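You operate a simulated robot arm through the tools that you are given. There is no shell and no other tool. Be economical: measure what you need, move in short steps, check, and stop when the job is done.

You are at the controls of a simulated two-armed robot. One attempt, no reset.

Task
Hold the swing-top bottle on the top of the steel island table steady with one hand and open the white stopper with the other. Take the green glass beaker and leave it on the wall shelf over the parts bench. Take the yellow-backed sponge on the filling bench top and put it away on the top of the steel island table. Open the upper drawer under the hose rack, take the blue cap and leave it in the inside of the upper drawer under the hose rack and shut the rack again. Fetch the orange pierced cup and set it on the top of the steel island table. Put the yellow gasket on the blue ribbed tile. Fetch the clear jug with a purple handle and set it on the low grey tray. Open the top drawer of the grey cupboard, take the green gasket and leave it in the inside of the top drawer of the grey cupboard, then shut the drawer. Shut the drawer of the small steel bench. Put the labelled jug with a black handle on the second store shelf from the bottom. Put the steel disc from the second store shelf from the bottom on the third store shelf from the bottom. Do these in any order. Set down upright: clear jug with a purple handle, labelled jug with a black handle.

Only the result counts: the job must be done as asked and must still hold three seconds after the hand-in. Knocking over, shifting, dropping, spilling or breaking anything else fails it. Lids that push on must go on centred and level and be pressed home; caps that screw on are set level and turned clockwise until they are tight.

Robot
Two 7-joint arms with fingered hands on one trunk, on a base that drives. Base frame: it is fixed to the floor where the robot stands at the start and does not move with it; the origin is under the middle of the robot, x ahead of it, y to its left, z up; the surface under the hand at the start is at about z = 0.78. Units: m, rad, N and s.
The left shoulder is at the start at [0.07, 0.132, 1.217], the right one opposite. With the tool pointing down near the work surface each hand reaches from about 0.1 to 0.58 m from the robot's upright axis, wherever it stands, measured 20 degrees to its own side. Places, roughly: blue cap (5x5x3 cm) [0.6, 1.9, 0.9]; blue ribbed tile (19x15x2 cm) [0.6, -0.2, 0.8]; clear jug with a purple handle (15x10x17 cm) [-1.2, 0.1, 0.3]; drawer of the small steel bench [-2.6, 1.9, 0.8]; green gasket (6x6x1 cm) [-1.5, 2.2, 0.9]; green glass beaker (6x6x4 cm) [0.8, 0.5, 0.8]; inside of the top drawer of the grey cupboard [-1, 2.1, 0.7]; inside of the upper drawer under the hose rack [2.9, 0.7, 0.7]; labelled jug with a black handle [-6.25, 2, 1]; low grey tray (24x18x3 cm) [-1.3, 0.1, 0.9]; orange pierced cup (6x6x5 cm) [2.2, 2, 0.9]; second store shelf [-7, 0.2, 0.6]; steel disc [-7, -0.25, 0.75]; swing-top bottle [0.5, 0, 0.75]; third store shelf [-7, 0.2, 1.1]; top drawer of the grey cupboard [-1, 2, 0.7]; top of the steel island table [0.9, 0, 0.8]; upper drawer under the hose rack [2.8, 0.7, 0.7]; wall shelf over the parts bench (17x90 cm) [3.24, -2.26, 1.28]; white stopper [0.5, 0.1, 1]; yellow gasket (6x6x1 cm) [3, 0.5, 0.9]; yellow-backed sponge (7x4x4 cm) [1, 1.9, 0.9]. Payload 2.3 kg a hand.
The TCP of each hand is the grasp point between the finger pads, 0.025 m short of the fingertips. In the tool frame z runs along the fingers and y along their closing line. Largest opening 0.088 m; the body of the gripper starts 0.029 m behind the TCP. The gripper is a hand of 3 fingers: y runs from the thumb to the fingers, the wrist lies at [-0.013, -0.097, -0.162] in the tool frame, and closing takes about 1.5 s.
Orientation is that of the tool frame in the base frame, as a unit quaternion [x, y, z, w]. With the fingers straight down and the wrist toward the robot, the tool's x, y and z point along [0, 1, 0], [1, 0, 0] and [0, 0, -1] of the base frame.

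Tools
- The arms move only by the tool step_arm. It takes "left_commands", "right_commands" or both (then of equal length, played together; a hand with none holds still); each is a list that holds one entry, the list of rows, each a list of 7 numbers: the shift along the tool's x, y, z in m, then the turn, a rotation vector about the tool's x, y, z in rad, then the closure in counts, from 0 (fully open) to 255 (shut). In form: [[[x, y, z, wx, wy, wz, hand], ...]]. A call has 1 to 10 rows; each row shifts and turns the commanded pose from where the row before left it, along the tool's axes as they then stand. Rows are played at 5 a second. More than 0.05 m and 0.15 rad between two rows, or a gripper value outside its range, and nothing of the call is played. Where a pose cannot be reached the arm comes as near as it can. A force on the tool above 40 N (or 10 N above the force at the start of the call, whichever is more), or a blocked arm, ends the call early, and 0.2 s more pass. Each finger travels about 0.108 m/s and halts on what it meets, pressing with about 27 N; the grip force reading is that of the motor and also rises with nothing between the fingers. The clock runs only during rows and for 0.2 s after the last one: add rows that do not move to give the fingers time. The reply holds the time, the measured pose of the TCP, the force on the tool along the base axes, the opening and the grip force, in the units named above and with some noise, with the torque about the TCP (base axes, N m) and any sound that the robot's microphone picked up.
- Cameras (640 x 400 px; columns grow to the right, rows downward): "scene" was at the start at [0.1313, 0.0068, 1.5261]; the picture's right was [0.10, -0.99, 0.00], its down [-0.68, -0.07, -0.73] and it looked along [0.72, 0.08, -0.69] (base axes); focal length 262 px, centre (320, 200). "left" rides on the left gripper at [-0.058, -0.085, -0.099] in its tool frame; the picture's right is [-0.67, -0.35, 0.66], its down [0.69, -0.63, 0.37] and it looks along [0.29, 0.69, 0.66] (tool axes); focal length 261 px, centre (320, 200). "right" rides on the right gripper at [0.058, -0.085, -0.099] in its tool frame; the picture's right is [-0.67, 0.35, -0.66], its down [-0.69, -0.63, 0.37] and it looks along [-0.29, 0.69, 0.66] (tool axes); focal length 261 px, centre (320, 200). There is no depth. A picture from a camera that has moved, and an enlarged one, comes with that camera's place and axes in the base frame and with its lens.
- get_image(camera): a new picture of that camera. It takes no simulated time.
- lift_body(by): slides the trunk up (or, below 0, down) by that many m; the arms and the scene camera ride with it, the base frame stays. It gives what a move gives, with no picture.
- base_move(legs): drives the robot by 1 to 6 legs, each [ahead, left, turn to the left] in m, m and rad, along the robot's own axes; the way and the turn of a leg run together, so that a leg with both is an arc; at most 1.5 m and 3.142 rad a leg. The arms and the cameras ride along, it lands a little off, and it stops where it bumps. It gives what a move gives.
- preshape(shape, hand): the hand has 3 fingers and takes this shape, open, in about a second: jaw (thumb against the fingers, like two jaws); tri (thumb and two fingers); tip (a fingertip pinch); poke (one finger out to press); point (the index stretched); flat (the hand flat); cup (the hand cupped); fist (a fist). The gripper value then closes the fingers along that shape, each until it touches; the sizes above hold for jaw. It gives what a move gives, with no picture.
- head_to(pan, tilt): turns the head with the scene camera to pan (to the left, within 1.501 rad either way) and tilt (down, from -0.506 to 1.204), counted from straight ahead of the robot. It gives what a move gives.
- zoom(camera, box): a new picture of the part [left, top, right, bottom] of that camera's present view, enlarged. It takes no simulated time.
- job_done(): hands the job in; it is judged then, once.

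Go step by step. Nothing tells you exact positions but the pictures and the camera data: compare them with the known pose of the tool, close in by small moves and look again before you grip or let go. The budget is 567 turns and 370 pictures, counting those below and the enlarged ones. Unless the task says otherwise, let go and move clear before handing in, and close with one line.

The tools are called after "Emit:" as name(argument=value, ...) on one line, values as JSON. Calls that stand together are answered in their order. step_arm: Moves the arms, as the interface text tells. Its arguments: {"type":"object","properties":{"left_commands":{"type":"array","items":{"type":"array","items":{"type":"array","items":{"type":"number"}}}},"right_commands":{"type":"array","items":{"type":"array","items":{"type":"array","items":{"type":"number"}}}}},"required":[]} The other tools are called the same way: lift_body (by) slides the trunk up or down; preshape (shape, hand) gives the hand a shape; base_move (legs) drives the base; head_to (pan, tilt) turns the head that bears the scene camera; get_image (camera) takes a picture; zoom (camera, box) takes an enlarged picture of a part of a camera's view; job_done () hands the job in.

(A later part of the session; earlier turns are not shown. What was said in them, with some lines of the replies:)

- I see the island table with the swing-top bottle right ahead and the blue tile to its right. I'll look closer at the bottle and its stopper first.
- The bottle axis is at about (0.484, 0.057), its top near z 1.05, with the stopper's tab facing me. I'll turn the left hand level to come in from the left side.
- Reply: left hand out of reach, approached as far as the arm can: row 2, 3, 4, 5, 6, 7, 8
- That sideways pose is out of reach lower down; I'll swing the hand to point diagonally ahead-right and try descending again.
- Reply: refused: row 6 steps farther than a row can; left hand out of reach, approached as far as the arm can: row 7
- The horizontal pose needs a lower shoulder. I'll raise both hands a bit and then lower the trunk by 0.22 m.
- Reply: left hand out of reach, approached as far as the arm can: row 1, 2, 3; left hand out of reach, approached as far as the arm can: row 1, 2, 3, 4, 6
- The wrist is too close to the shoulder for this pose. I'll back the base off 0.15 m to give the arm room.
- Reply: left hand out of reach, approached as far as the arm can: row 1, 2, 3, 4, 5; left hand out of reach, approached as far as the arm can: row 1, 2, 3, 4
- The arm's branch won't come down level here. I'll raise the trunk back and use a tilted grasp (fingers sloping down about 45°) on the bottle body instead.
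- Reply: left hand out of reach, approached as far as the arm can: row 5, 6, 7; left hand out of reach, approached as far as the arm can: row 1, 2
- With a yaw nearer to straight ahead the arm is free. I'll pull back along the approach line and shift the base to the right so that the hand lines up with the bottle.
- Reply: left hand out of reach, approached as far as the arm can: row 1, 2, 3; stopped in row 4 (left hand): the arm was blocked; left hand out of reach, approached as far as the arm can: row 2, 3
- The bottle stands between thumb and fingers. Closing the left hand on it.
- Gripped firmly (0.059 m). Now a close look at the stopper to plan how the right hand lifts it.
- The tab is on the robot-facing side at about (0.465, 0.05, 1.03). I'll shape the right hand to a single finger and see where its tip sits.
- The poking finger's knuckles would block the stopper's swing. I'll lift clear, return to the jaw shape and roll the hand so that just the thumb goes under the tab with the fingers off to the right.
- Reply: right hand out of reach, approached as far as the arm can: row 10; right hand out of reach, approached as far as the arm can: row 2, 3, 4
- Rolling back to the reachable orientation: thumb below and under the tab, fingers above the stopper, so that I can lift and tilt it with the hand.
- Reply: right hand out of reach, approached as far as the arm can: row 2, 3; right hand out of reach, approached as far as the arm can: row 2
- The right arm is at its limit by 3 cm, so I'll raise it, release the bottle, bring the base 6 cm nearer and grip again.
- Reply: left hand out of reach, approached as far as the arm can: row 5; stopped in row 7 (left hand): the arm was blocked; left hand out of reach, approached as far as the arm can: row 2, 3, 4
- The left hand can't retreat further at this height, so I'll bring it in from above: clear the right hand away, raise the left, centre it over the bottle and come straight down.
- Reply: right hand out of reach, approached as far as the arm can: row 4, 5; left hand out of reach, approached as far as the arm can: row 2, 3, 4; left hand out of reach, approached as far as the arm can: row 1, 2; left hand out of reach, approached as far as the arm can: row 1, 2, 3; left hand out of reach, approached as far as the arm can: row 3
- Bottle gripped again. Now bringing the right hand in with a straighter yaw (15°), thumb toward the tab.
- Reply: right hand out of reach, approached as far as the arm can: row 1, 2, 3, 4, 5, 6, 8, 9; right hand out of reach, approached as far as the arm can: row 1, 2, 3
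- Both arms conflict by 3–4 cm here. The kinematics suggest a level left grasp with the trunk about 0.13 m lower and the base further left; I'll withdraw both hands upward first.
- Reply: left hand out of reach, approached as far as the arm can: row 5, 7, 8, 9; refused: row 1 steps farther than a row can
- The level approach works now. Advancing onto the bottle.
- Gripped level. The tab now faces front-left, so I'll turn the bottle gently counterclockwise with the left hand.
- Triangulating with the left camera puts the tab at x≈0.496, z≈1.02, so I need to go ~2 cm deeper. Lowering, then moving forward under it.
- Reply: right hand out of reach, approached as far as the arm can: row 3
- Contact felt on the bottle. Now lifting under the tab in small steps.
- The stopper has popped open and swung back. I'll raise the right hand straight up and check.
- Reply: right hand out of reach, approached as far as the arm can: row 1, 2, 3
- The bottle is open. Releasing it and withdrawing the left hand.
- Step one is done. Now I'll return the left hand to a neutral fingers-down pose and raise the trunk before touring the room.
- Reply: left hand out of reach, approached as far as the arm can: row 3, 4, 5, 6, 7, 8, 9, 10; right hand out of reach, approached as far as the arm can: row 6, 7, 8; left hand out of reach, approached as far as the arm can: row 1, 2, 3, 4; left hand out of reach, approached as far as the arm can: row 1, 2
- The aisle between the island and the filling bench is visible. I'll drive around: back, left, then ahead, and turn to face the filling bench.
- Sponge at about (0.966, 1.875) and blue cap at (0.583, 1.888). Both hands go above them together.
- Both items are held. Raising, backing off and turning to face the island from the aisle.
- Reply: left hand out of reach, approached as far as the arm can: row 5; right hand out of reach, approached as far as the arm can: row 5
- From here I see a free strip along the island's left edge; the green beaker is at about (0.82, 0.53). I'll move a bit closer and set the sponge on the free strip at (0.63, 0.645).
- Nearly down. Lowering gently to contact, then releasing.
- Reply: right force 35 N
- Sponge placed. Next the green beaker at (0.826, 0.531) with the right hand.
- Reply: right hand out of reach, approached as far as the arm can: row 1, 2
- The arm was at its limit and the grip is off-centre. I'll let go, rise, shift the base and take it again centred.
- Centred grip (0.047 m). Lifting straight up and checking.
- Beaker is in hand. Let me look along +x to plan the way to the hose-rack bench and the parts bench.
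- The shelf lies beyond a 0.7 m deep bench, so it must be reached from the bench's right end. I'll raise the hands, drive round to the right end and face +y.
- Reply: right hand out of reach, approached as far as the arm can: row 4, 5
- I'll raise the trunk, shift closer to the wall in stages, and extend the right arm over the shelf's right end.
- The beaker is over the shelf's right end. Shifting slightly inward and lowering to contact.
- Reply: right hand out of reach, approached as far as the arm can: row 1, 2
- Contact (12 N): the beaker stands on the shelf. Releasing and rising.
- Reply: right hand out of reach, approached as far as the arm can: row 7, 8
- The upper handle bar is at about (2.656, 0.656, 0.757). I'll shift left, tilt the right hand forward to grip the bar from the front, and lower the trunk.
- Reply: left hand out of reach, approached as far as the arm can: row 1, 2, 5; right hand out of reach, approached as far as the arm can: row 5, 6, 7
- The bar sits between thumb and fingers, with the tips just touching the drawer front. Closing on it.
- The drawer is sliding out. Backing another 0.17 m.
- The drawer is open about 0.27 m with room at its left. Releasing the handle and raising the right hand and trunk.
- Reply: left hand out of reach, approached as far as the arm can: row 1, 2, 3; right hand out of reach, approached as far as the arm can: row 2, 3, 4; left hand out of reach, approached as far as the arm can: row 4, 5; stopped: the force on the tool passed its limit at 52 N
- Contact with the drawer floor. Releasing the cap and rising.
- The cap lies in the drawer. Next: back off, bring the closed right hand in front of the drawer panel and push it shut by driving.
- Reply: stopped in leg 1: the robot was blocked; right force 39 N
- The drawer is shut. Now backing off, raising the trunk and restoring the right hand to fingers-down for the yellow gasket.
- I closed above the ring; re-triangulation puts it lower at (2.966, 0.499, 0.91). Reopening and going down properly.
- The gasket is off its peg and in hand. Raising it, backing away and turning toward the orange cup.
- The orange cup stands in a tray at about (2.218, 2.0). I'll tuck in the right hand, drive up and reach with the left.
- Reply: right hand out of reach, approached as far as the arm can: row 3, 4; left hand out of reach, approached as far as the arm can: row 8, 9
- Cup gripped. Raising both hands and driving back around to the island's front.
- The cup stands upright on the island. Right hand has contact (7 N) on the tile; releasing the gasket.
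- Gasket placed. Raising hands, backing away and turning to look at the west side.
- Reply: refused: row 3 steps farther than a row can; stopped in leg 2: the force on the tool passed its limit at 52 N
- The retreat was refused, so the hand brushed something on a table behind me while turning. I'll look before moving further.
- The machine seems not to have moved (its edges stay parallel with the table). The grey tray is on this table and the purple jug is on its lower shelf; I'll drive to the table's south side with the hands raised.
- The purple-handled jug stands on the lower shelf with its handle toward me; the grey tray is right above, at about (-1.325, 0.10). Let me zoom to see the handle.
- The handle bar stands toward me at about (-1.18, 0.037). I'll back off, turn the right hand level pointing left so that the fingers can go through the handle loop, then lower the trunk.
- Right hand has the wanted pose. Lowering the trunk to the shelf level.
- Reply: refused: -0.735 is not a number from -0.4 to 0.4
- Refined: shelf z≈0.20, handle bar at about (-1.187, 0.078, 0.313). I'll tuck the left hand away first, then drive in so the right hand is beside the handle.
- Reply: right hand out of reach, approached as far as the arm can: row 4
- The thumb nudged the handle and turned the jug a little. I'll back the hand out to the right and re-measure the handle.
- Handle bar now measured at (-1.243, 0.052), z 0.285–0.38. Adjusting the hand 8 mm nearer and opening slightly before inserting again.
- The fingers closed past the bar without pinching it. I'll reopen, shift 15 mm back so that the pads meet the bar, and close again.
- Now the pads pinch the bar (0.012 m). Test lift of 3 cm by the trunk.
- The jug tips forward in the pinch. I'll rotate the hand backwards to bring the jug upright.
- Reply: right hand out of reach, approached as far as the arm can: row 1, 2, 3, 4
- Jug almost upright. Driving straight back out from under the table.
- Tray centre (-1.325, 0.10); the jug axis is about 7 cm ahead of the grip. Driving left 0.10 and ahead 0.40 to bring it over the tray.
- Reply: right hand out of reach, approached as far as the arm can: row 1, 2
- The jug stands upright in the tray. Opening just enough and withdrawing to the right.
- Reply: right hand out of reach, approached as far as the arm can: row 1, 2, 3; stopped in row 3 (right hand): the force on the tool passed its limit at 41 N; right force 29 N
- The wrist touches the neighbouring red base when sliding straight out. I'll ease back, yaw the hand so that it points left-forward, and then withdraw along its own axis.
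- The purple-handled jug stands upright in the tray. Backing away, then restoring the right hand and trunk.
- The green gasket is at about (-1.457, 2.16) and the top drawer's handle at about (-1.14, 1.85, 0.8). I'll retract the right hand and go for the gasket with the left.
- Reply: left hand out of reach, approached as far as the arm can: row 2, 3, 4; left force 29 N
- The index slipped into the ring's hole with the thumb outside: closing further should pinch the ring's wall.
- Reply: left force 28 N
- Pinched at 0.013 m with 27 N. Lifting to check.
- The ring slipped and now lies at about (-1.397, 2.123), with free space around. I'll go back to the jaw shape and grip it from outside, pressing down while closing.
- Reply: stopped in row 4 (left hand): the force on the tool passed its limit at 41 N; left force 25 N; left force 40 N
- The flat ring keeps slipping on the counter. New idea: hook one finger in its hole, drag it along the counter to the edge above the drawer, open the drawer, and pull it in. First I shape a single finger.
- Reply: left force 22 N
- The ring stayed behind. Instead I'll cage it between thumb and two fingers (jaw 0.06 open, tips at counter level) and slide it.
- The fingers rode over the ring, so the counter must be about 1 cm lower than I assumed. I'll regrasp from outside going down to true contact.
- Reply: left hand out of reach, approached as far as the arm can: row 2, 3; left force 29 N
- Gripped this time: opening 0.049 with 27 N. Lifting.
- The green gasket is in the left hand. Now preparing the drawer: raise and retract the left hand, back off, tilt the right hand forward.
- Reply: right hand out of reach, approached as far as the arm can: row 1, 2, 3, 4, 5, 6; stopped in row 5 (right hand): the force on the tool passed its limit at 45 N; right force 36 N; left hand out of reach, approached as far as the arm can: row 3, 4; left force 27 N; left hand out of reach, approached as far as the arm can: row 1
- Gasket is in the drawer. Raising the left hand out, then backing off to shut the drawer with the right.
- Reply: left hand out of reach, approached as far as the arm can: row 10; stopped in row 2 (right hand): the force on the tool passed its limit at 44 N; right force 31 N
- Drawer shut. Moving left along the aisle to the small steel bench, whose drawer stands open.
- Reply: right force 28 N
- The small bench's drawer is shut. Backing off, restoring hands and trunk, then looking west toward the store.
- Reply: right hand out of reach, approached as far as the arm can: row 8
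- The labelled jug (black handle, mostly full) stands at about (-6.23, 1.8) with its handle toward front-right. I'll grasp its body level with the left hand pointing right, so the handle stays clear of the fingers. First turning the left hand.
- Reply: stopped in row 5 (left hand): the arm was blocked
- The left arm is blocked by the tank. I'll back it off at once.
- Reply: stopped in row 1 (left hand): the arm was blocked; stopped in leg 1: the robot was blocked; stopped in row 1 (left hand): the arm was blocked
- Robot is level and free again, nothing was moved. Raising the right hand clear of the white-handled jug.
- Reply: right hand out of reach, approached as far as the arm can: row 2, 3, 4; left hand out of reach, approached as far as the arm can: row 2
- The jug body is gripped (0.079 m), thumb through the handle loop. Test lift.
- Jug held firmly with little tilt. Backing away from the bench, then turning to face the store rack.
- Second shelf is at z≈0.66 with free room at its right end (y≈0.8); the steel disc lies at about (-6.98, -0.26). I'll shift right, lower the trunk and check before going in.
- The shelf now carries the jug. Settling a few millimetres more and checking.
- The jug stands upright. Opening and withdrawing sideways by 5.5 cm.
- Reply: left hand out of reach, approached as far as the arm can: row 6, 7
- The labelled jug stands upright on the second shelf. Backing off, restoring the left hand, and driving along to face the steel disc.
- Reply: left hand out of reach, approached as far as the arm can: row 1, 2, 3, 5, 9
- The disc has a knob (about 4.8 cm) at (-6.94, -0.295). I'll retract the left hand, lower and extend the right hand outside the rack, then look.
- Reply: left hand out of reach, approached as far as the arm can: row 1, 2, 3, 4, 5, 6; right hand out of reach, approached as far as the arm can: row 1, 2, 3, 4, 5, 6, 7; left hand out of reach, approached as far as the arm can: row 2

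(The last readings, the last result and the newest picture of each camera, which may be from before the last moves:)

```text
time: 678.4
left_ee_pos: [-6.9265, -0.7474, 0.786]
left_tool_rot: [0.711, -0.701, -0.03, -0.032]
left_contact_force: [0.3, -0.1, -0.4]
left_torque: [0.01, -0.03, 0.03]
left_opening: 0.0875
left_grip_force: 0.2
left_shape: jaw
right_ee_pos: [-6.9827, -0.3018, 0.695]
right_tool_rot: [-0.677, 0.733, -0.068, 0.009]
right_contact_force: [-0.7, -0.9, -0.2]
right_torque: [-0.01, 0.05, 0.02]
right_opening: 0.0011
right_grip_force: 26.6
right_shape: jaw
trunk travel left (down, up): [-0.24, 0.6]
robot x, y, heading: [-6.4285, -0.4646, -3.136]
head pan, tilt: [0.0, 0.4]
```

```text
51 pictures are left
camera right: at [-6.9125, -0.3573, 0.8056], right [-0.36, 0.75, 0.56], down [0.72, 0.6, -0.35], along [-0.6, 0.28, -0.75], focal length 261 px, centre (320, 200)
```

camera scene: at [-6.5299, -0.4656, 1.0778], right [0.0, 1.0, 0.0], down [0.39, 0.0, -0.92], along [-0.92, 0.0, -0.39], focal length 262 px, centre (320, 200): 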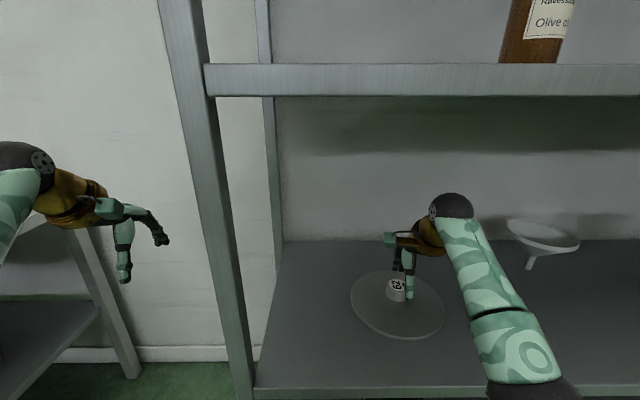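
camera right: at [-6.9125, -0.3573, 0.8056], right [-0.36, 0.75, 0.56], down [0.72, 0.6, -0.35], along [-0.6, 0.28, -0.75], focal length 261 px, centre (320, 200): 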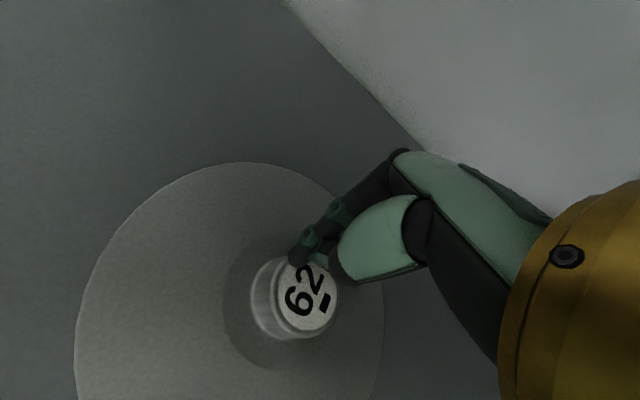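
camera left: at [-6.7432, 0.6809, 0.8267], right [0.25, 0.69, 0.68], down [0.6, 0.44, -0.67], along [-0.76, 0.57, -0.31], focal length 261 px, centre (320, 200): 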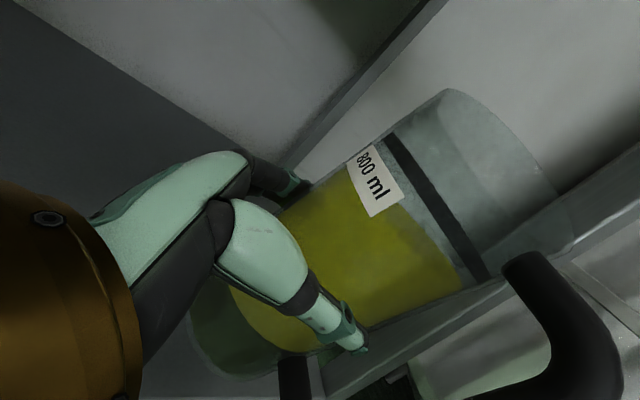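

The fingers closed over the knob's top and nudged the disc. Opening, rising a little and re-measuring.

Emit:
step_arm(right_commands=[[[0, 0, 0, 0, 0, 0, 120], [0, 0, 0, 0, 0, 0, 0], [0, 0, 0, 0, 0, 0, 0], [0, 0, 0, 0, 0, 0, 0]]])

Emit:
lift_body(by=0.03)

Emit:
get_image(camera="right")

Emit:
zoom(camera="scene", box=[320, 200, 480, 360])

```text
time: 679.4
left_ee_pos: [-6.9258, -0.7474, 0.7867]
left_tool_rot: [0.711, -0.702, -0.03, -0.032]
left_contact_force: [0.4, 0.1, 0.7]
left_torque: [-0.01, 0.0, -0.04]
left_opening: 0.0877
left_grip_force: 0.1
left_shape: jaw
right_ee_pos: [-6.9827, -0.3017, 0.6942]
right_tool_rot: [-0.678, 0.732, -0.066, 0.009]
right_contact_force: [0.1, -0.9, -0.4]
right_torque: [0.01, 0.01, -0.02]
right_opening: 0.0876
right_grip_force: 0.1
right_shape: jaw
trunk travel left (down, up): [-0.24, 0.6]
robot x, y, heading: [-6.433, -0.4636, -3.139]
head pan, tilt: [0.0, 0.4]
```

```text
time: 680.1
left_ee_pos: [-6.9269, -0.7473, 0.8165]
left_tool_rot: [0.712, -0.701, -0.03, -0.032]
left_contact_force: [1.2, 0.2, 0.6]
left_torque: [0.0, -0.01, -0.01]
left_opening: 0.0876
left_grip_force: 0.1
left_shape: jaw
right_ee_pos: [-6.9835, -0.3014, 0.7246]
right_tool_rot: [-0.677, 0.733, -0.066, 0.008]
right_contact_force: [0.3, 0.5, 1.3]
right_torque: [0.0, -0.01, -0.03]
right_opening: 0.0875
right_grip_force: 0.1
right_shape: jaw
trunk travel left (down, up): [-0.27, 0.57]
robot x, y, heading: [-6.4305, -0.467, -3.14]
head pan, tilt: [0.0, 0.4]
```

```text
50 pictures are left
camera right: at [-6.9124, -0.3573, 0.8357], right [-0.36, 0.75, 0.56], down [0.72, 0.6, -0.35], along [-0.6, 0.28, -0.75], focal length 261 px, centre (320, 200)
```

right: 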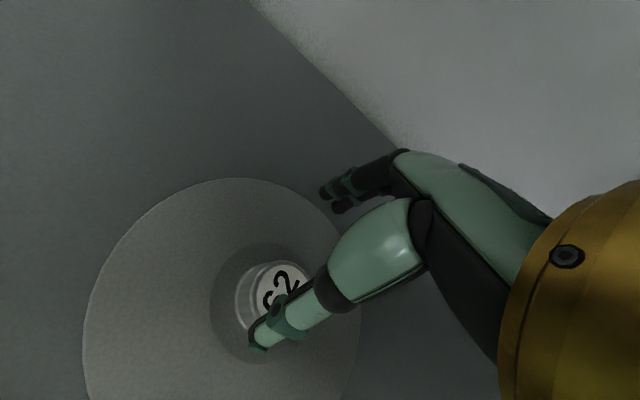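

```text
2.50 times, centred on (400, 280) of scene
camera zoom: at [-6.5745, -0.4656, 1.0529], right [0.0, 1.0, 0.0], down [0.39, 0.0, -0.92], along [-0.92, 0.0, -0.39], focal length 654 px, centre (120, 0)
```

zoom: 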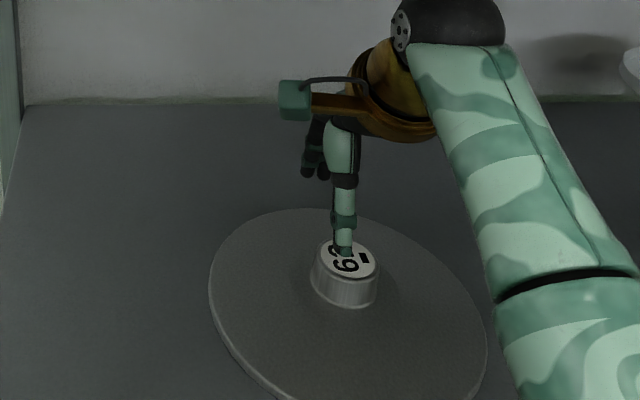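

Knob top is at (-6.966, -0.288, 0.665), lower than assumed. Realigning and going down.

Emit:
step_arm(right_commands=[[[-0.013, -0.0175, 0, 0, 0, 0, 0], [0, 0, 0, 0, 0, 0, 0]]])

Emit:
lift_body(by=-0.06)

Emit:
get_image(camera="right")

Emit:
zoom(camera="scene", box=[320, 200, 480, 360])

```text
time: 680.7
left_ee_pos: [-6.9274, -0.7477, 0.8162]
left_tool_rot: [0.711, -0.702, -0.03, -0.031]
left_contact_force: [0.8, -0.8, 1.3]
left_torque: [0.04, -0.02, 0.01]
left_opening: 0.0876
left_grip_force: 0.0
left_shape: jaw
right_ee_pos: [-6.9776, -0.29, 0.7327]
right_tool_rot: [-0.677, 0.733, -0.067, 0.009]
right_contact_force: [-0.1, 0.2, -0.9]
right_torque: [0.0, -0.03, 0.01]
right_opening: 0.0874
right_grip_force: 0.1
right_shape: jaw
right hand out of reach, approached as far as the arm can: row 1
trunk travel left (down, up): [-0.27, 0.57]
robot x, y, heading: [-6.4318, -0.4625, -3.139]
head pan, tilt: [0.0, 0.4]
```

```text
time: 681.7
left_ee_pos: [-6.9263, -0.7474, 0.7567]
left_tool_rot: [0.711, -0.701, -0.03, -0.031]
left_contact_force: [0.4, -1.2, -0.5]
left_torque: [-0.04, 0.01, -0.03]
left_opening: 0.0877
left_grip_force: 0.1
left_shape: jaw
right_ee_pos: [-6.9778, -0.2893, 0.6715]
right_tool_rot: [-0.677, 0.732, -0.068, 0.009]
right_contact_force: [-0.2, -0.8, -0.1]
right_torque: [0.01, 0.03, 0.01]
right_opening: 0.0875
right_grip_force: 0.0
right_shape: jaw
trunk travel left (down, up): [-0.21, 0.63]
robot x, y, heading: [-6.4303, -0.4621, -3.142]
head pan, tilt: [0.0, 0.4]
```

```text
48 pictures are left
camera right: at [-6.9084, -0.3453, 0.7834], right [-0.36, 0.75, 0.56], down [0.72, 0.6, -0.34], along [-0.59, 0.28, -0.75], focal length 261 px, centre (320, 200)
```

right: 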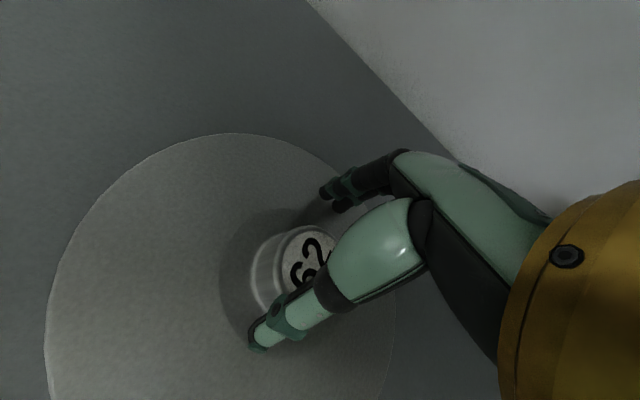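

```text
2.50 times, centred on (400, 280) of scene
camera zoom: at [-6.5742, -0.4655, 0.9928], right [0.0, 1.0, 0.0], down [0.39, 0.0, -0.92], along [-0.92, 0.0, -0.39], focal length 654 px, centre (120, 0)
```

zoom: 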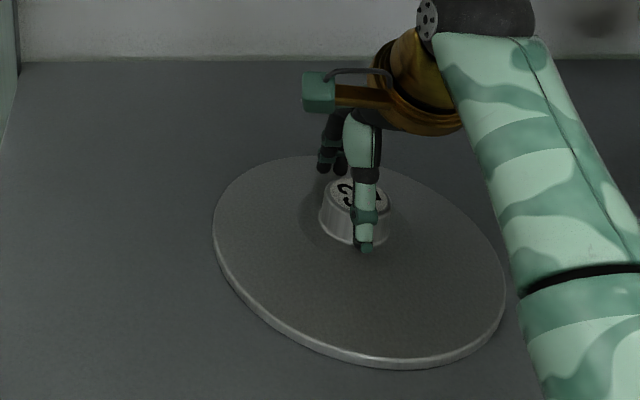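

Emit:
lift_body(by=-0.01)

Emit:
step_arm(right_commands=[[[0, 0, 0, 0, 0, 0, 60], [0, 0, 0, 0, 0, 0, 90], [0, 0, 0, 0, 0, 0, 120], [0, 0, 0, 0, 0, 0, 180], [0, 0, 0, 0, 0, 0, 255], [0, 0, 0, 0, 0, 0, 255]]])

Emit:
get_image(camera="right")

```text
time: 682.3
left_ee_pos: [-6.9243, -0.7483, 0.75]
left_tool_rot: [0.712, -0.701, -0.032, -0.03]
left_contact_force: [0.3, -0.3, 0.0]
left_torque: [0.0, -0.02, -0.01]
left_opening: 0.0877
left_grip_force: 0.1
left_shape: jaw
right_ee_pos: [-6.9742, -0.2908, 0.6667]
right_tool_rot: [-0.678, 0.732, -0.063, 0.006]
right_contact_force: [-0.8, 1.5, 23.3]
right_torque: [0.28, 1.3, -0.08]
right_opening: 0.0876
right_grip_force: 0.2
right_shape: jaw
trunk travel left (down, up): [-0.2, 0.64]
robot x, y, heading: [-6.4283, -0.4653, -3.142]
head pan, tilt: [0.0, 0.4]
```

```text
time: 683.7
left_ee_pos: [-6.9219, -0.7494, 0.7508]
left_tool_rot: [0.712, -0.701, -0.034, -0.029]
left_contact_force: [-0.3, 0.5, -0.9]
left_torque: [-0.01, -0.01, 0.02]
left_opening: 0.0877
left_grip_force: 0.0
left_shape: jaw
right_ee_pos: [-6.974, -0.2914, 0.6694]
right_tool_rot: [-0.678, 0.732, -0.064, 0.007]
right_contact_force: [2.0, 0.3, 29.5]
right_torque: [0.19, 2.32, -0.01]
right_opening: 0.0699
right_grip_force: 27.2
right_shape: jaw
trunk travel left (down, up): [-0.2, 0.64]
robot x, y, heading: [-6.4301, -0.4593, -3.142]
head pan, tilt: [0.0, 0.4]
```

```text
46 pictures are left
camera right: at [-6.9023, -0.347, 0.7789], right [-0.35, 0.75, 0.56], down [0.71, 0.6, -0.35], along [-0.6, 0.28, -0.75], focal length 261 px, centre (320, 200)
```

right: 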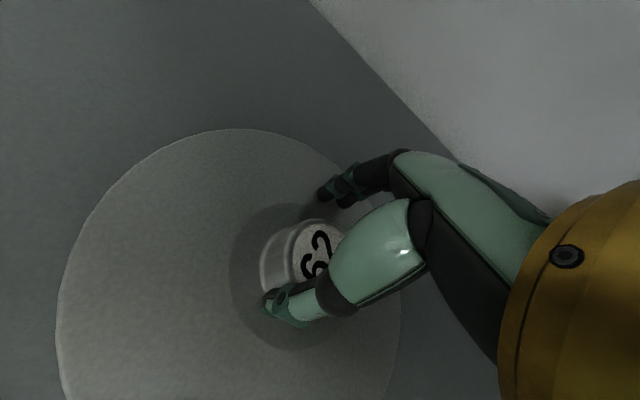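

Emit:
step_arm(right_commands=[[[0, 0, -0.004, 0, 0, 0, 255], [0, 0, -0.002, 0, 0, 0, 255], [0, 0, 0, 0, 0, 0, 255], [0, 0, 0, 0, 0, 0, 255], [0, 0, 0, 0, 0, 0, 255]]])

Emit:
get_image(camera="right")

```text
time: 684.9
left_ee_pos: [-6.9213, -0.7483, 0.7509]
left_tool_rot: [0.711, -0.702, -0.033, -0.03]
left_contact_force: [-0.1, -0.4, -0.3]
left_torque: [0.02, -0.01, -0.01]
left_opening: 0.0875
left_grip_force: 0.0
left_shape: jaw
right_ee_pos: [-6.9736, -0.291, 0.6714]
right_tool_rot: [-0.678, 0.732, -0.063, 0.006]
right_contact_force: [5.9, -1.3, 22.0]
right_torque: [0.22, 2.14, 0.04]
right_opening: 0.0684
right_grip_force: 27.3
right_shape: jaw
trunk travel left (down, up): [-0.2, 0.64]
robot x, y, heading: [-6.4283, -0.4624, -3.138]
head pan, tilt: [0.0, 0.4]
```

```text
45 pictures are left
camera right: at [-6.9025, -0.3463, 0.783], right [-0.35, 0.75, 0.56], down [0.71, 0.6, -0.35], along [-0.6, 0.28, -0.75], focal length 261 px, centre (320, 200)
```

right: 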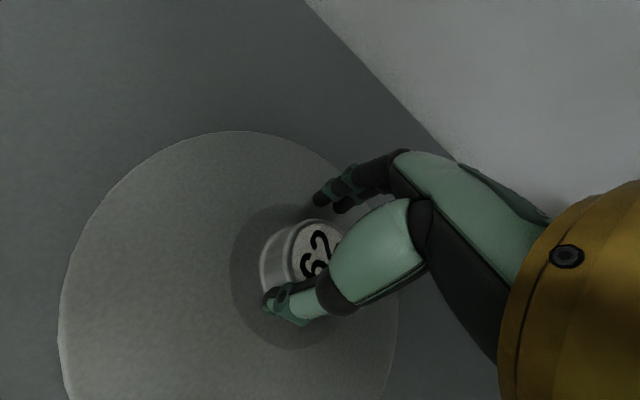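

Emit:
lift_body(by=0.008)

Emit:
step_arm(right_commands=[[[0, 0, 0, 0, 0, 0, 255], [0, 0, 0, 0, 0, 0, 255], [0, 0, 0, 0, 0, 0, 255]]])

Emit:
get_image(camera="right")

```text
time: 685.5
left_ee_pos: [-6.9252, -0.7491, 0.7571]
left_tool_rot: [0.712, -0.701, -0.032, -0.031]
left_contact_force: [0.6, -0.4, 0.5]
left_torque: [0.05, -0.02, 0.01]
left_opening: 0.0877
left_grip_force: 0.1
left_shape: jaw
right_ee_pos: [-6.9757, -0.2892, 0.6769]
right_tool_rot: [-0.677, 0.733, -0.066, 0.009]
right_contact_force: [4.5, -1.5, 10.0]
right_torque: [0.16, 1.04, -0.01]
right_opening: 0.0498
right_grip_force: 26.7
right_shape: jaw
trunk travel left (down, up): [-0.208, 0.632]
robot x, y, heading: [-6.4263, -0.4619, -3.138]
head pan, tilt: [0.0, 0.4]
```

```text
time: 686.3
left_ee_pos: [-6.9247, -0.7493, 0.7558]
left_tool_rot: [0.712, -0.701, -0.03, -0.031]
left_contact_force: [0.1, 0.1, 0.1]
left_torque: [-0.01, 0.0, -0.02]
left_opening: 0.0878
left_grip_force: 0.1
left_shape: jaw
right_ee_pos: [-6.9751, -0.29, 0.6765]
right_tool_rot: [-0.677, 0.733, -0.065, 0.008]
right_contact_force: [2.6, -1.0, 6.9]
right_torque: [0.15, 0.85, -0.01]
right_opening: 0.0499
right_grip_force: 27.2
right_shape: jaw
trunk travel left (down, up): [-0.208, 0.632]
robot x, y, heading: [-6.4308, -0.4656, -3.14]
head pan, tilt: [0.0, 0.4]
```

```text
44 pictures are left
camera right: at [-6.9058, -0.3453, 0.7881], right [-0.36, 0.75, 0.56], down [0.72, 0.6, -0.35], along [-0.6, 0.28, -0.75], focal length 261 px, centre (320, 200)
```

right: 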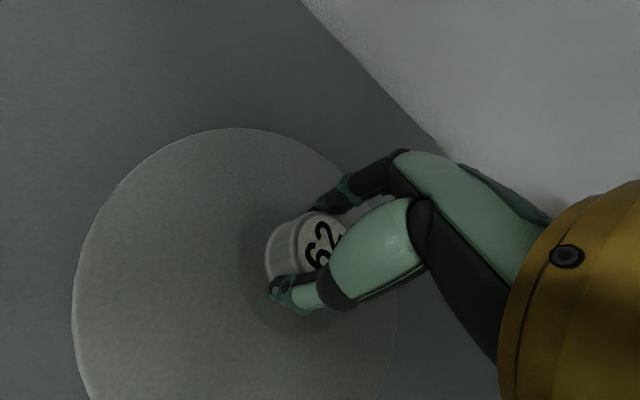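

The knob is gripped (0.050 m). Lifting gently.

Emit:
lift_body(by=0.03)

Emit:
get_image(camera="scene")

```text
time: 687.0
left_ee_pos: [-6.9277, -0.7471, 0.7843]
left_tool_rot: [0.711, -0.702, -0.029, -0.033]
left_contact_force: [0.2, 0.5, 0.3]
left_torque: [-0.01, 0.02, -0.02]
left_opening: 0.0874
left_grip_force: 0.0
left_shape: jaw
right_ee_pos: [-6.9776, -0.2893, 0.7044]
right_tool_rot: [-0.677, 0.732, -0.068, 0.009]
right_contact_force: [-0.5, 0.3, -4.3]
right_torque: [-0.03, 0.01, 0.01]
right_opening: 0.0486
right_grip_force: 27.5
right_shape: jaw
trunk travel left (down, up): [-0.238, 0.602]
robot x, y, heading: [-6.4293, -0.4604, -3.142]
head pan, tilt: [0.0, 0.4]
```

```text
43 pictures are left
camera scene: at [-6.5756, -0.4652, 1.0207], right [0.0, 1.0, 0.0], down [0.39, 0.0, -0.92], along [-0.92, 0.0, -0.39], focal length 262 px, centre (320, 200)
```

scene: 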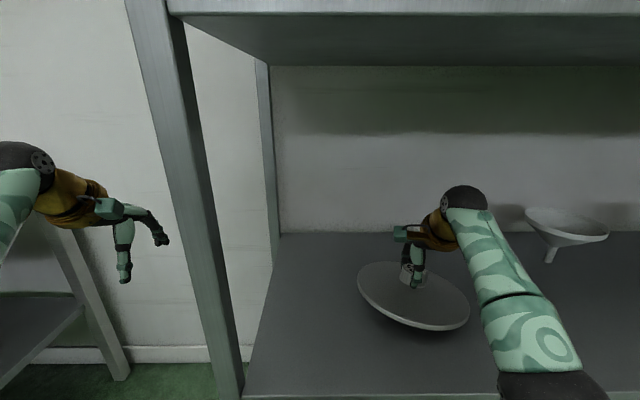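

Emit:
base_move(legs=[[-0.4, 0, 0]])

Emit:
lift_body(by=0.4)

Emit:
get_image(camera="scene")

```text
time: 689.5
left_ee_pos: [-6.5277, -0.7456, 0.7839]
left_tool_rot: [0.711, -0.702, -0.029, -0.033]
left_contact_force: [-0.6, -0.3, -0.2]
left_torque: [0.0, 0.0, 0.0]
left_opening: 0.0875
left_grip_force: 0.0
left_shape: jaw
right_ee_pos: [-6.5773, -0.2876, 0.7051]
right_tool_rot: [-0.676, 0.734, -0.066, 0.008]
right_contact_force: [-0.3, -0.1, -4.3]
right_torque: [0.01, -0.02, 0.02]
right_opening: 0.0491
right_grip_force: 27.0
right_shape: jaw
trunk travel left (down, up): [-0.238, 0.602]
robot x, y, heading: [-6.0304, -0.4672, 3.141]
head pan, tilt: [0.0, 0.4]
```

```text
time: 693.3
left_ee_pos: [-6.5288, -0.7458, 1.1842]
left_tool_rot: [0.711, -0.702, -0.029, -0.032]
left_contact_force: [-0.2, 0.1, 0.5]
left_torque: [-0.02, 0.0, -0.02]
left_opening: 0.0879
left_grip_force: 0.0
left_shape: jaw
right_ee_pos: [-6.5768, -0.288, 1.1043]
right_tool_rot: [-0.676, 0.734, -0.067, 0.009]
right_contact_force: [0.8, 1.1, -5.4]
right_torque: [0.0, 0.02, 0.0]
right_opening: 0.0488
right_grip_force: 27.4
right_shape: jaw
trunk travel left (down, up): [-0.638, 0.202]
robot x, y, heading: [-6.0319, -0.4624, 3.143]
head pan, tilt: [0.0, 0.4]
```

```text
42 pictures are left
camera scene: at [-6.1757, -0.4647, 1.4207], right [0.0, 1.0, 0.0], down [0.39, 0.0, -0.92], along [-0.92, 0.0, -0.39], focal length 262 px, centre (320, 200)
```

scene: 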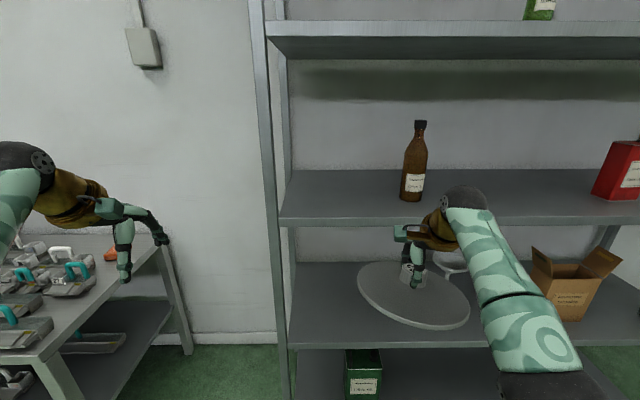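

Third shelf is at z≈1.105 with free room left of the brown bottle, around y≈-0.41. Raising, shifting left, and moving in partway.

Emit:
lift_body(by=0.1)

Emit:
base_move(legs=[[0, 0.125, 0], [0.2, 0, 0]])

Emit:
get_image(camera="scene")

Emit:
get_image(camera="right")

```text
time: 694.7
left_ee_pos: [-6.5298, -0.7458, 1.2839]
left_tool_rot: [0.711, -0.702, -0.03, -0.032]
left_contact_force: [-0.7, -0.1, 0.9]
left_torque: [-0.02, -0.03, 0.01]
left_opening: 0.0876
left_grip_force: 0.0
left_shape: jaw
right_ee_pos: [-6.5789, -0.2877, 1.2044]
right_tool_rot: [-0.676, 0.733, -0.068, 0.009]
right_contact_force: [0.3, -0.1, -4.3]
right_torque: [0.0, -0.02, 0.01]
right_opening: 0.0488
right_grip_force: 27.2
right_shape: jaw
trunk travel left (down, up): [-0.738, 0.102]
robot x, y, heading: [-6.0291, -0.4576, 3.143]
head pan, tilt: [0.0, 0.4]
```

```text
time: 697.1
left_ee_pos: [-6.7249, -0.8695, 1.287]
left_tool_rot: [0.71, -0.703, -0.031, -0.032]
left_contact_force: [0.9, -0.6, -0.1]
left_torque: [-0.03, 0.02, 0.0]
left_opening: 0.0877
left_grip_force: 0.1
left_shape: jaw
right_ee_pos: [-6.7748, -0.4112, 1.2061]
right_tool_rot: [-0.676, 0.734, -0.066, 0.009]
right_contact_force: [0.3, 0.9, -4.5]
right_torque: [0.01, -0.02, -0.04]
right_opening: 0.0486
right_grip_force: 27.4
right_shape: jaw
trunk travel left (down, up): [-0.738, 0.102]
robot x, y, heading: [-6.2299, -0.5888, 3.14]
head pan, tilt: [0.0, 0.4]
```

```text
41 pictures are left
camera scene: at [-6.3714, -0.5887, 1.5212], right [0.0, 1.0, 0.0], down [0.39, 0.0, -0.92], along [-0.92, 0.0, -0.39], focal length 262 px, centre (320, 200)
```

scene: 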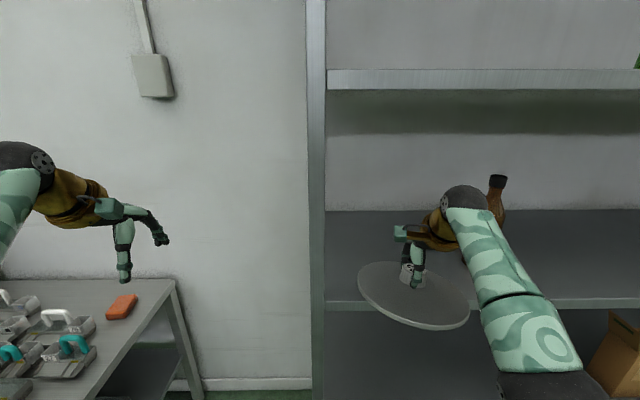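

```text
40 pictures are left
camera right: at [-6.705, -0.4672, 1.3178], right [-0.35, 0.75, 0.56], down [0.72, 0.6, -0.35], along [-0.6, 0.28, -0.75], focal length 261 px, centre (320, 200)
```

right: 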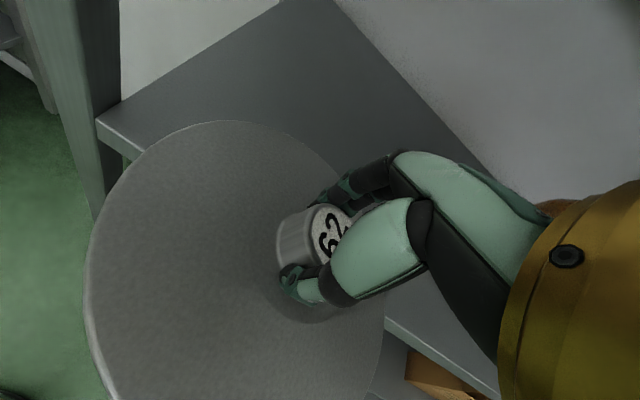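

Emit:
base_move(legs=[[0.19, -0.01, 0]])

Emit:
lift_body(by=-0.035)

Emit:
get_image(camera="scene")

```text
time: 698.7
left_ee_pos: [-6.9154, -0.8607, 1.2858]
left_tool_rot: [0.709, -0.704, -0.031, -0.031]
left_contact_force: [0.1, 0.2, 0.4]
left_torque: [-0.01, 0.02, 0.0]
left_opening: 0.0875
left_grip_force: 0.0
left_shape: jaw
right_ee_pos: [-6.9649, -0.4034, 1.2071]
right_tool_rot: [-0.676, 0.734, -0.067, 0.008]
right_contact_force: [-0.4, -0.7, -3.8]
right_torque: [-0.03, 0.01, 0.03]
right_opening: 0.049
right_grip_force: 26.5
right_shape: jaw
trunk travel left (down, up): [-0.738, 0.102]
robot x, y, heading: [-6.4225, -0.5808, 3.137]
head pan, tilt: [0.0, 0.4]
```

```text
time: 699.5
left_ee_pos: [-6.9194, -0.8595, 1.2492]
left_tool_rot: [0.71, -0.702, -0.03, -0.032]
left_contact_force: [0.0, 0.4, 0.1]
left_torque: [-0.03, 0.0, 0.02]
left_opening: 0.088
left_grip_force: 0.1
left_shape: jaw
right_ee_pos: [-6.9684, -0.4032, 1.1695]
right_tool_rot: [-0.677, 0.733, -0.068, 0.01]
right_contact_force: [1.6, 0.1, -3.8]
right_torque: [-0.02, 0.01, 0.01]
right_opening: 0.049
right_grip_force: 27.5
right_shape: jaw
trunk travel left (down, up): [-0.703, 0.137]
robot x, y, heading: [-6.4239, -0.5758, 3.144]
head pan, tilt: [0.0, 0.4]
```

```text
39 pictures are left
camera scene: at [-6.5665, -0.5789, 1.4856], right [0.0, 1.0, 0.0], down [0.39, 0.0, -0.92], along [-0.92, 0.0, -0.39], focal length 262 px, centre (320, 200)
```

scene: 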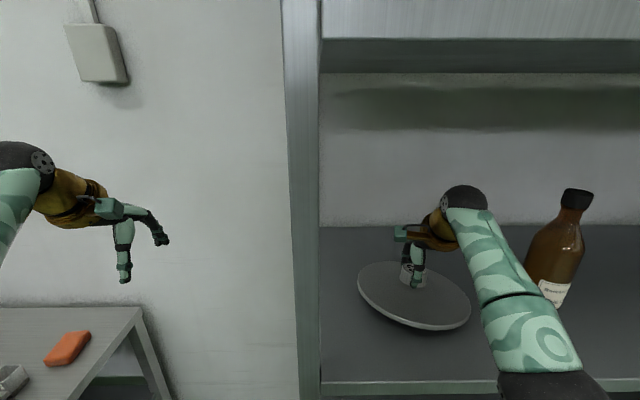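

Emit:
lift_body(by=-0.015)

Emit:
lift_body(by=-0.008)

```text
time: 700.1
left_ee_pos: [-6.917, -0.8604, 1.2348]
left_tool_rot: [0.71, -0.703, -0.031, -0.031]
left_contact_force: [0.0, -0.4, -0.1]
left_torque: [0.02, 0.0, 0.01]
left_opening: 0.088
left_grip_force: 0.1
left_shape: jaw
right_ee_pos: [-6.9664, -0.4021, 1.1568]
right_tool_rot: [-0.677, 0.733, -0.065, 0.009]
right_contact_force: [1.2, -1.2, 1.8]
right_torque: [0.11, 0.51, 0.03]
right_opening: 0.048
right_grip_force: 27.1
right_shape: jaw
trunk travel left (down, up): [-0.688, 0.152]
robot x, y, heading: [-6.421, -0.5749, 3.137]
head pan, tilt: [0.0, 0.4]
```

```text
time: 700.7
left_ee_pos: [-6.9128, -0.8613, 1.2298]
left_tool_rot: [0.71, -0.703, -0.033, -0.031]
left_contact_force: [0.2, 0.4, -0.1]
left_torque: [0.0, 0.0, 0.02]
left_opening: 0.0878
left_grip_force: 0.1
left_shape: jaw
right_ee_pos: [-6.9624, -0.4023, 1.1534]
right_tool_rot: [-0.677, 0.734, -0.061, 0.005]
right_contact_force: [-3.7, 2.1, 28.9]
right_torque: [0.24, 1.42, -0.02]
right_opening: 0.0478
right_grip_force: 26.8
right_shape: jaw
trunk travel left (down, up): [-0.68, 0.16]
robot x, y, heading: [-6.4219, -0.5761, 3.139]
head pan, tilt: [0.0, 0.4]
```

Contact: the disc rests on the third shelf. Relieving the pressure, releasing and rising.

Emit:
lift_body(by=0.007)

Emit:
step_arm(right_commands=[[[0, 0, 0, 0, 0, 0, 180], [0, 0, 0, 0, 0, 0, 100], [0, 0, 0, 0, 0, 0, 40], [0, 0, 0, 0, 0, 0, 0], [0, 0, 0, 0, 0, 0, 0], [0, 0, 0, 0, 0, 0, 0]]])

Emit:
lift_body(by=0.07)

Emit:
get_image(camera="right")

```text
time: 701.2
left_ee_pos: [-6.9159, -0.861, 1.2356]
left_tool_rot: [0.71, -0.703, -0.029, -0.032]
left_contact_force: [-0.2, -0.1, -0.4]
left_torque: [0.02, -0.04, 0.01]
left_opening: 0.0874
left_grip_force: 0.0
left_shape: jaw
right_ee_pos: [-6.9651, -0.4022, 1.1542]
right_tool_rot: [-0.676, 0.733, -0.067, 0.01]
right_contact_force: [2.1, 0.3, 3.3]
right_torque: [0.17, 0.61, 0.03]
right_opening: 0.0477
right_grip_force: 27.6
right_shape: jaw
trunk travel left (down, up): [-0.687, 0.153]
robot x, y, heading: [-6.423, -0.5756, 3.14]
head pan, tilt: [0.0, 0.4]
```

```text
time: 702.6
left_ee_pos: [-6.9162, -0.8593, 1.2334]
left_tool_rot: [0.71, -0.703, -0.031, -0.031]
left_contact_force: [0.3, -0.5, -0.2]
left_torque: [0.03, 0.0, -0.01]
left_opening: 0.0874
left_grip_force: 0.1
left_shape: jaw
right_ee_pos: [-6.9651, -0.4023, 1.1551]
right_tool_rot: [-0.676, 0.734, -0.065, 0.008]
right_contact_force: [1.2, -0.8, 5.8]
right_torque: [0.08, 0.15, -0.01]
right_opening: 0.0865
right_grip_force: 0.0
right_shape: jaw
trunk travel left (down, up): [-0.687, 0.153]
robot x, y, heading: [-6.4189, -0.5789, 3.139]
head pan, tilt: [0.0, 0.4]
```

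```text
time: 703.7
left_ee_pos: [-6.9183, -0.8608, 1.3045]
left_tool_rot: [0.71, -0.703, -0.03, -0.032]
left_contact_force: [0.2, -1.3, 0.1]
left_torque: [-0.03, 0.0, 0.0]
left_opening: 0.0879
left_grip_force: 0.0
left_shape: jaw
right_ee_pos: [-6.9684, -0.4026, 1.2238]
right_tool_rot: [-0.676, 0.734, -0.067, 0.009]
right_contact_force: [0.2, 0.8, 0.2]
right_torque: [0.04, 0.0, 0.03]
right_opening: 0.0877
right_grip_force: 0.0
right_shape: jaw
trunk travel left (down, up): [-0.757, 0.083]
robot x, y, heading: [-6.4227, -0.5756, 3.137]
head pan, tilt: [0.0, 0.4]
```

```text
38 pictures are left
camera right: at [-6.8983, -0.4577, 1.3357], right [-0.36, 0.75, 0.56], down [0.72, 0.6, -0.35], along [-0.6, 0.28, -0.75], focal length 261 px, centre (320, 200)
```

right: 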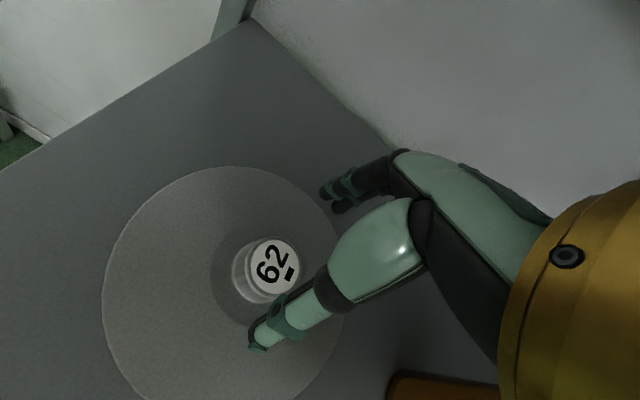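

The disc lies on the third shelf. Backing straight out and taking a last look at the rack.

Emit:
base_move(legs=[[-0.6, 0, 0], [0, -0.5, 0]])

Emit:
get_image(camera="scene")

```text
time: 709.6
left_ee_pos: [-6.315, -0.3617, 1.3033]
left_tool_rot: [0.708, -0.705, -0.03, -0.033]
left_contact_force: [0.1, -0.9, 0.4]
left_torque: [0.01, -0.03, -0.03]
left_opening: 0.0877
left_grip_force: 0.1
left_shape: jaw
right_ee_pos: [-6.3608, 0.097, 1.2254]
right_tool_rot: [-0.674, 0.736, -0.066, 0.008]
right_contact_force: [0.0, -0.1, 0.2]
right_torque: [0.03, -0.01, -0.01]
right_opening: 0.0875
right_grip_force: 0.0
right_shape: jaw
trunk travel left (down, up): [-0.757, 0.083]
robot x, y, heading: [-5.8176, -0.0815, 3.134]
head pan, tilt: [0.0, 0.4]
```

```text
37 pictures are left
camera scene: at [-5.959, -0.0845, 1.5399], right [0.01, 1.0, 0.0], down [0.39, 0.0, -0.92], along [-0.92, 0.01, -0.39], focal length 262 px, centre (320, 200)
```

scene: 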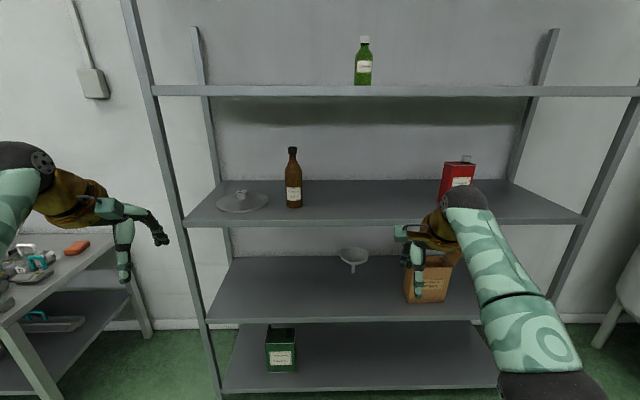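

All eleven jobs look done in the last views I had of each. The labelled jug was hidden behind the arm in this final picture, but it stood upright on its shelf when I withdrew. Handing in.

Emit:
job_done()

```text
The job is handed in.
```

I finished all eleven jobs and handed the work in; no result has come back. The labelled jug was behind the arm in my final picture, but it stood upright on its shelf when I let go. Along the way, a turning hand pressed on the red machine beside the grey tray, but I saw no shift. I also nudged both jugs and the steel disc while gripping them, and the green gasket slipped from my fingers once onto the counter.
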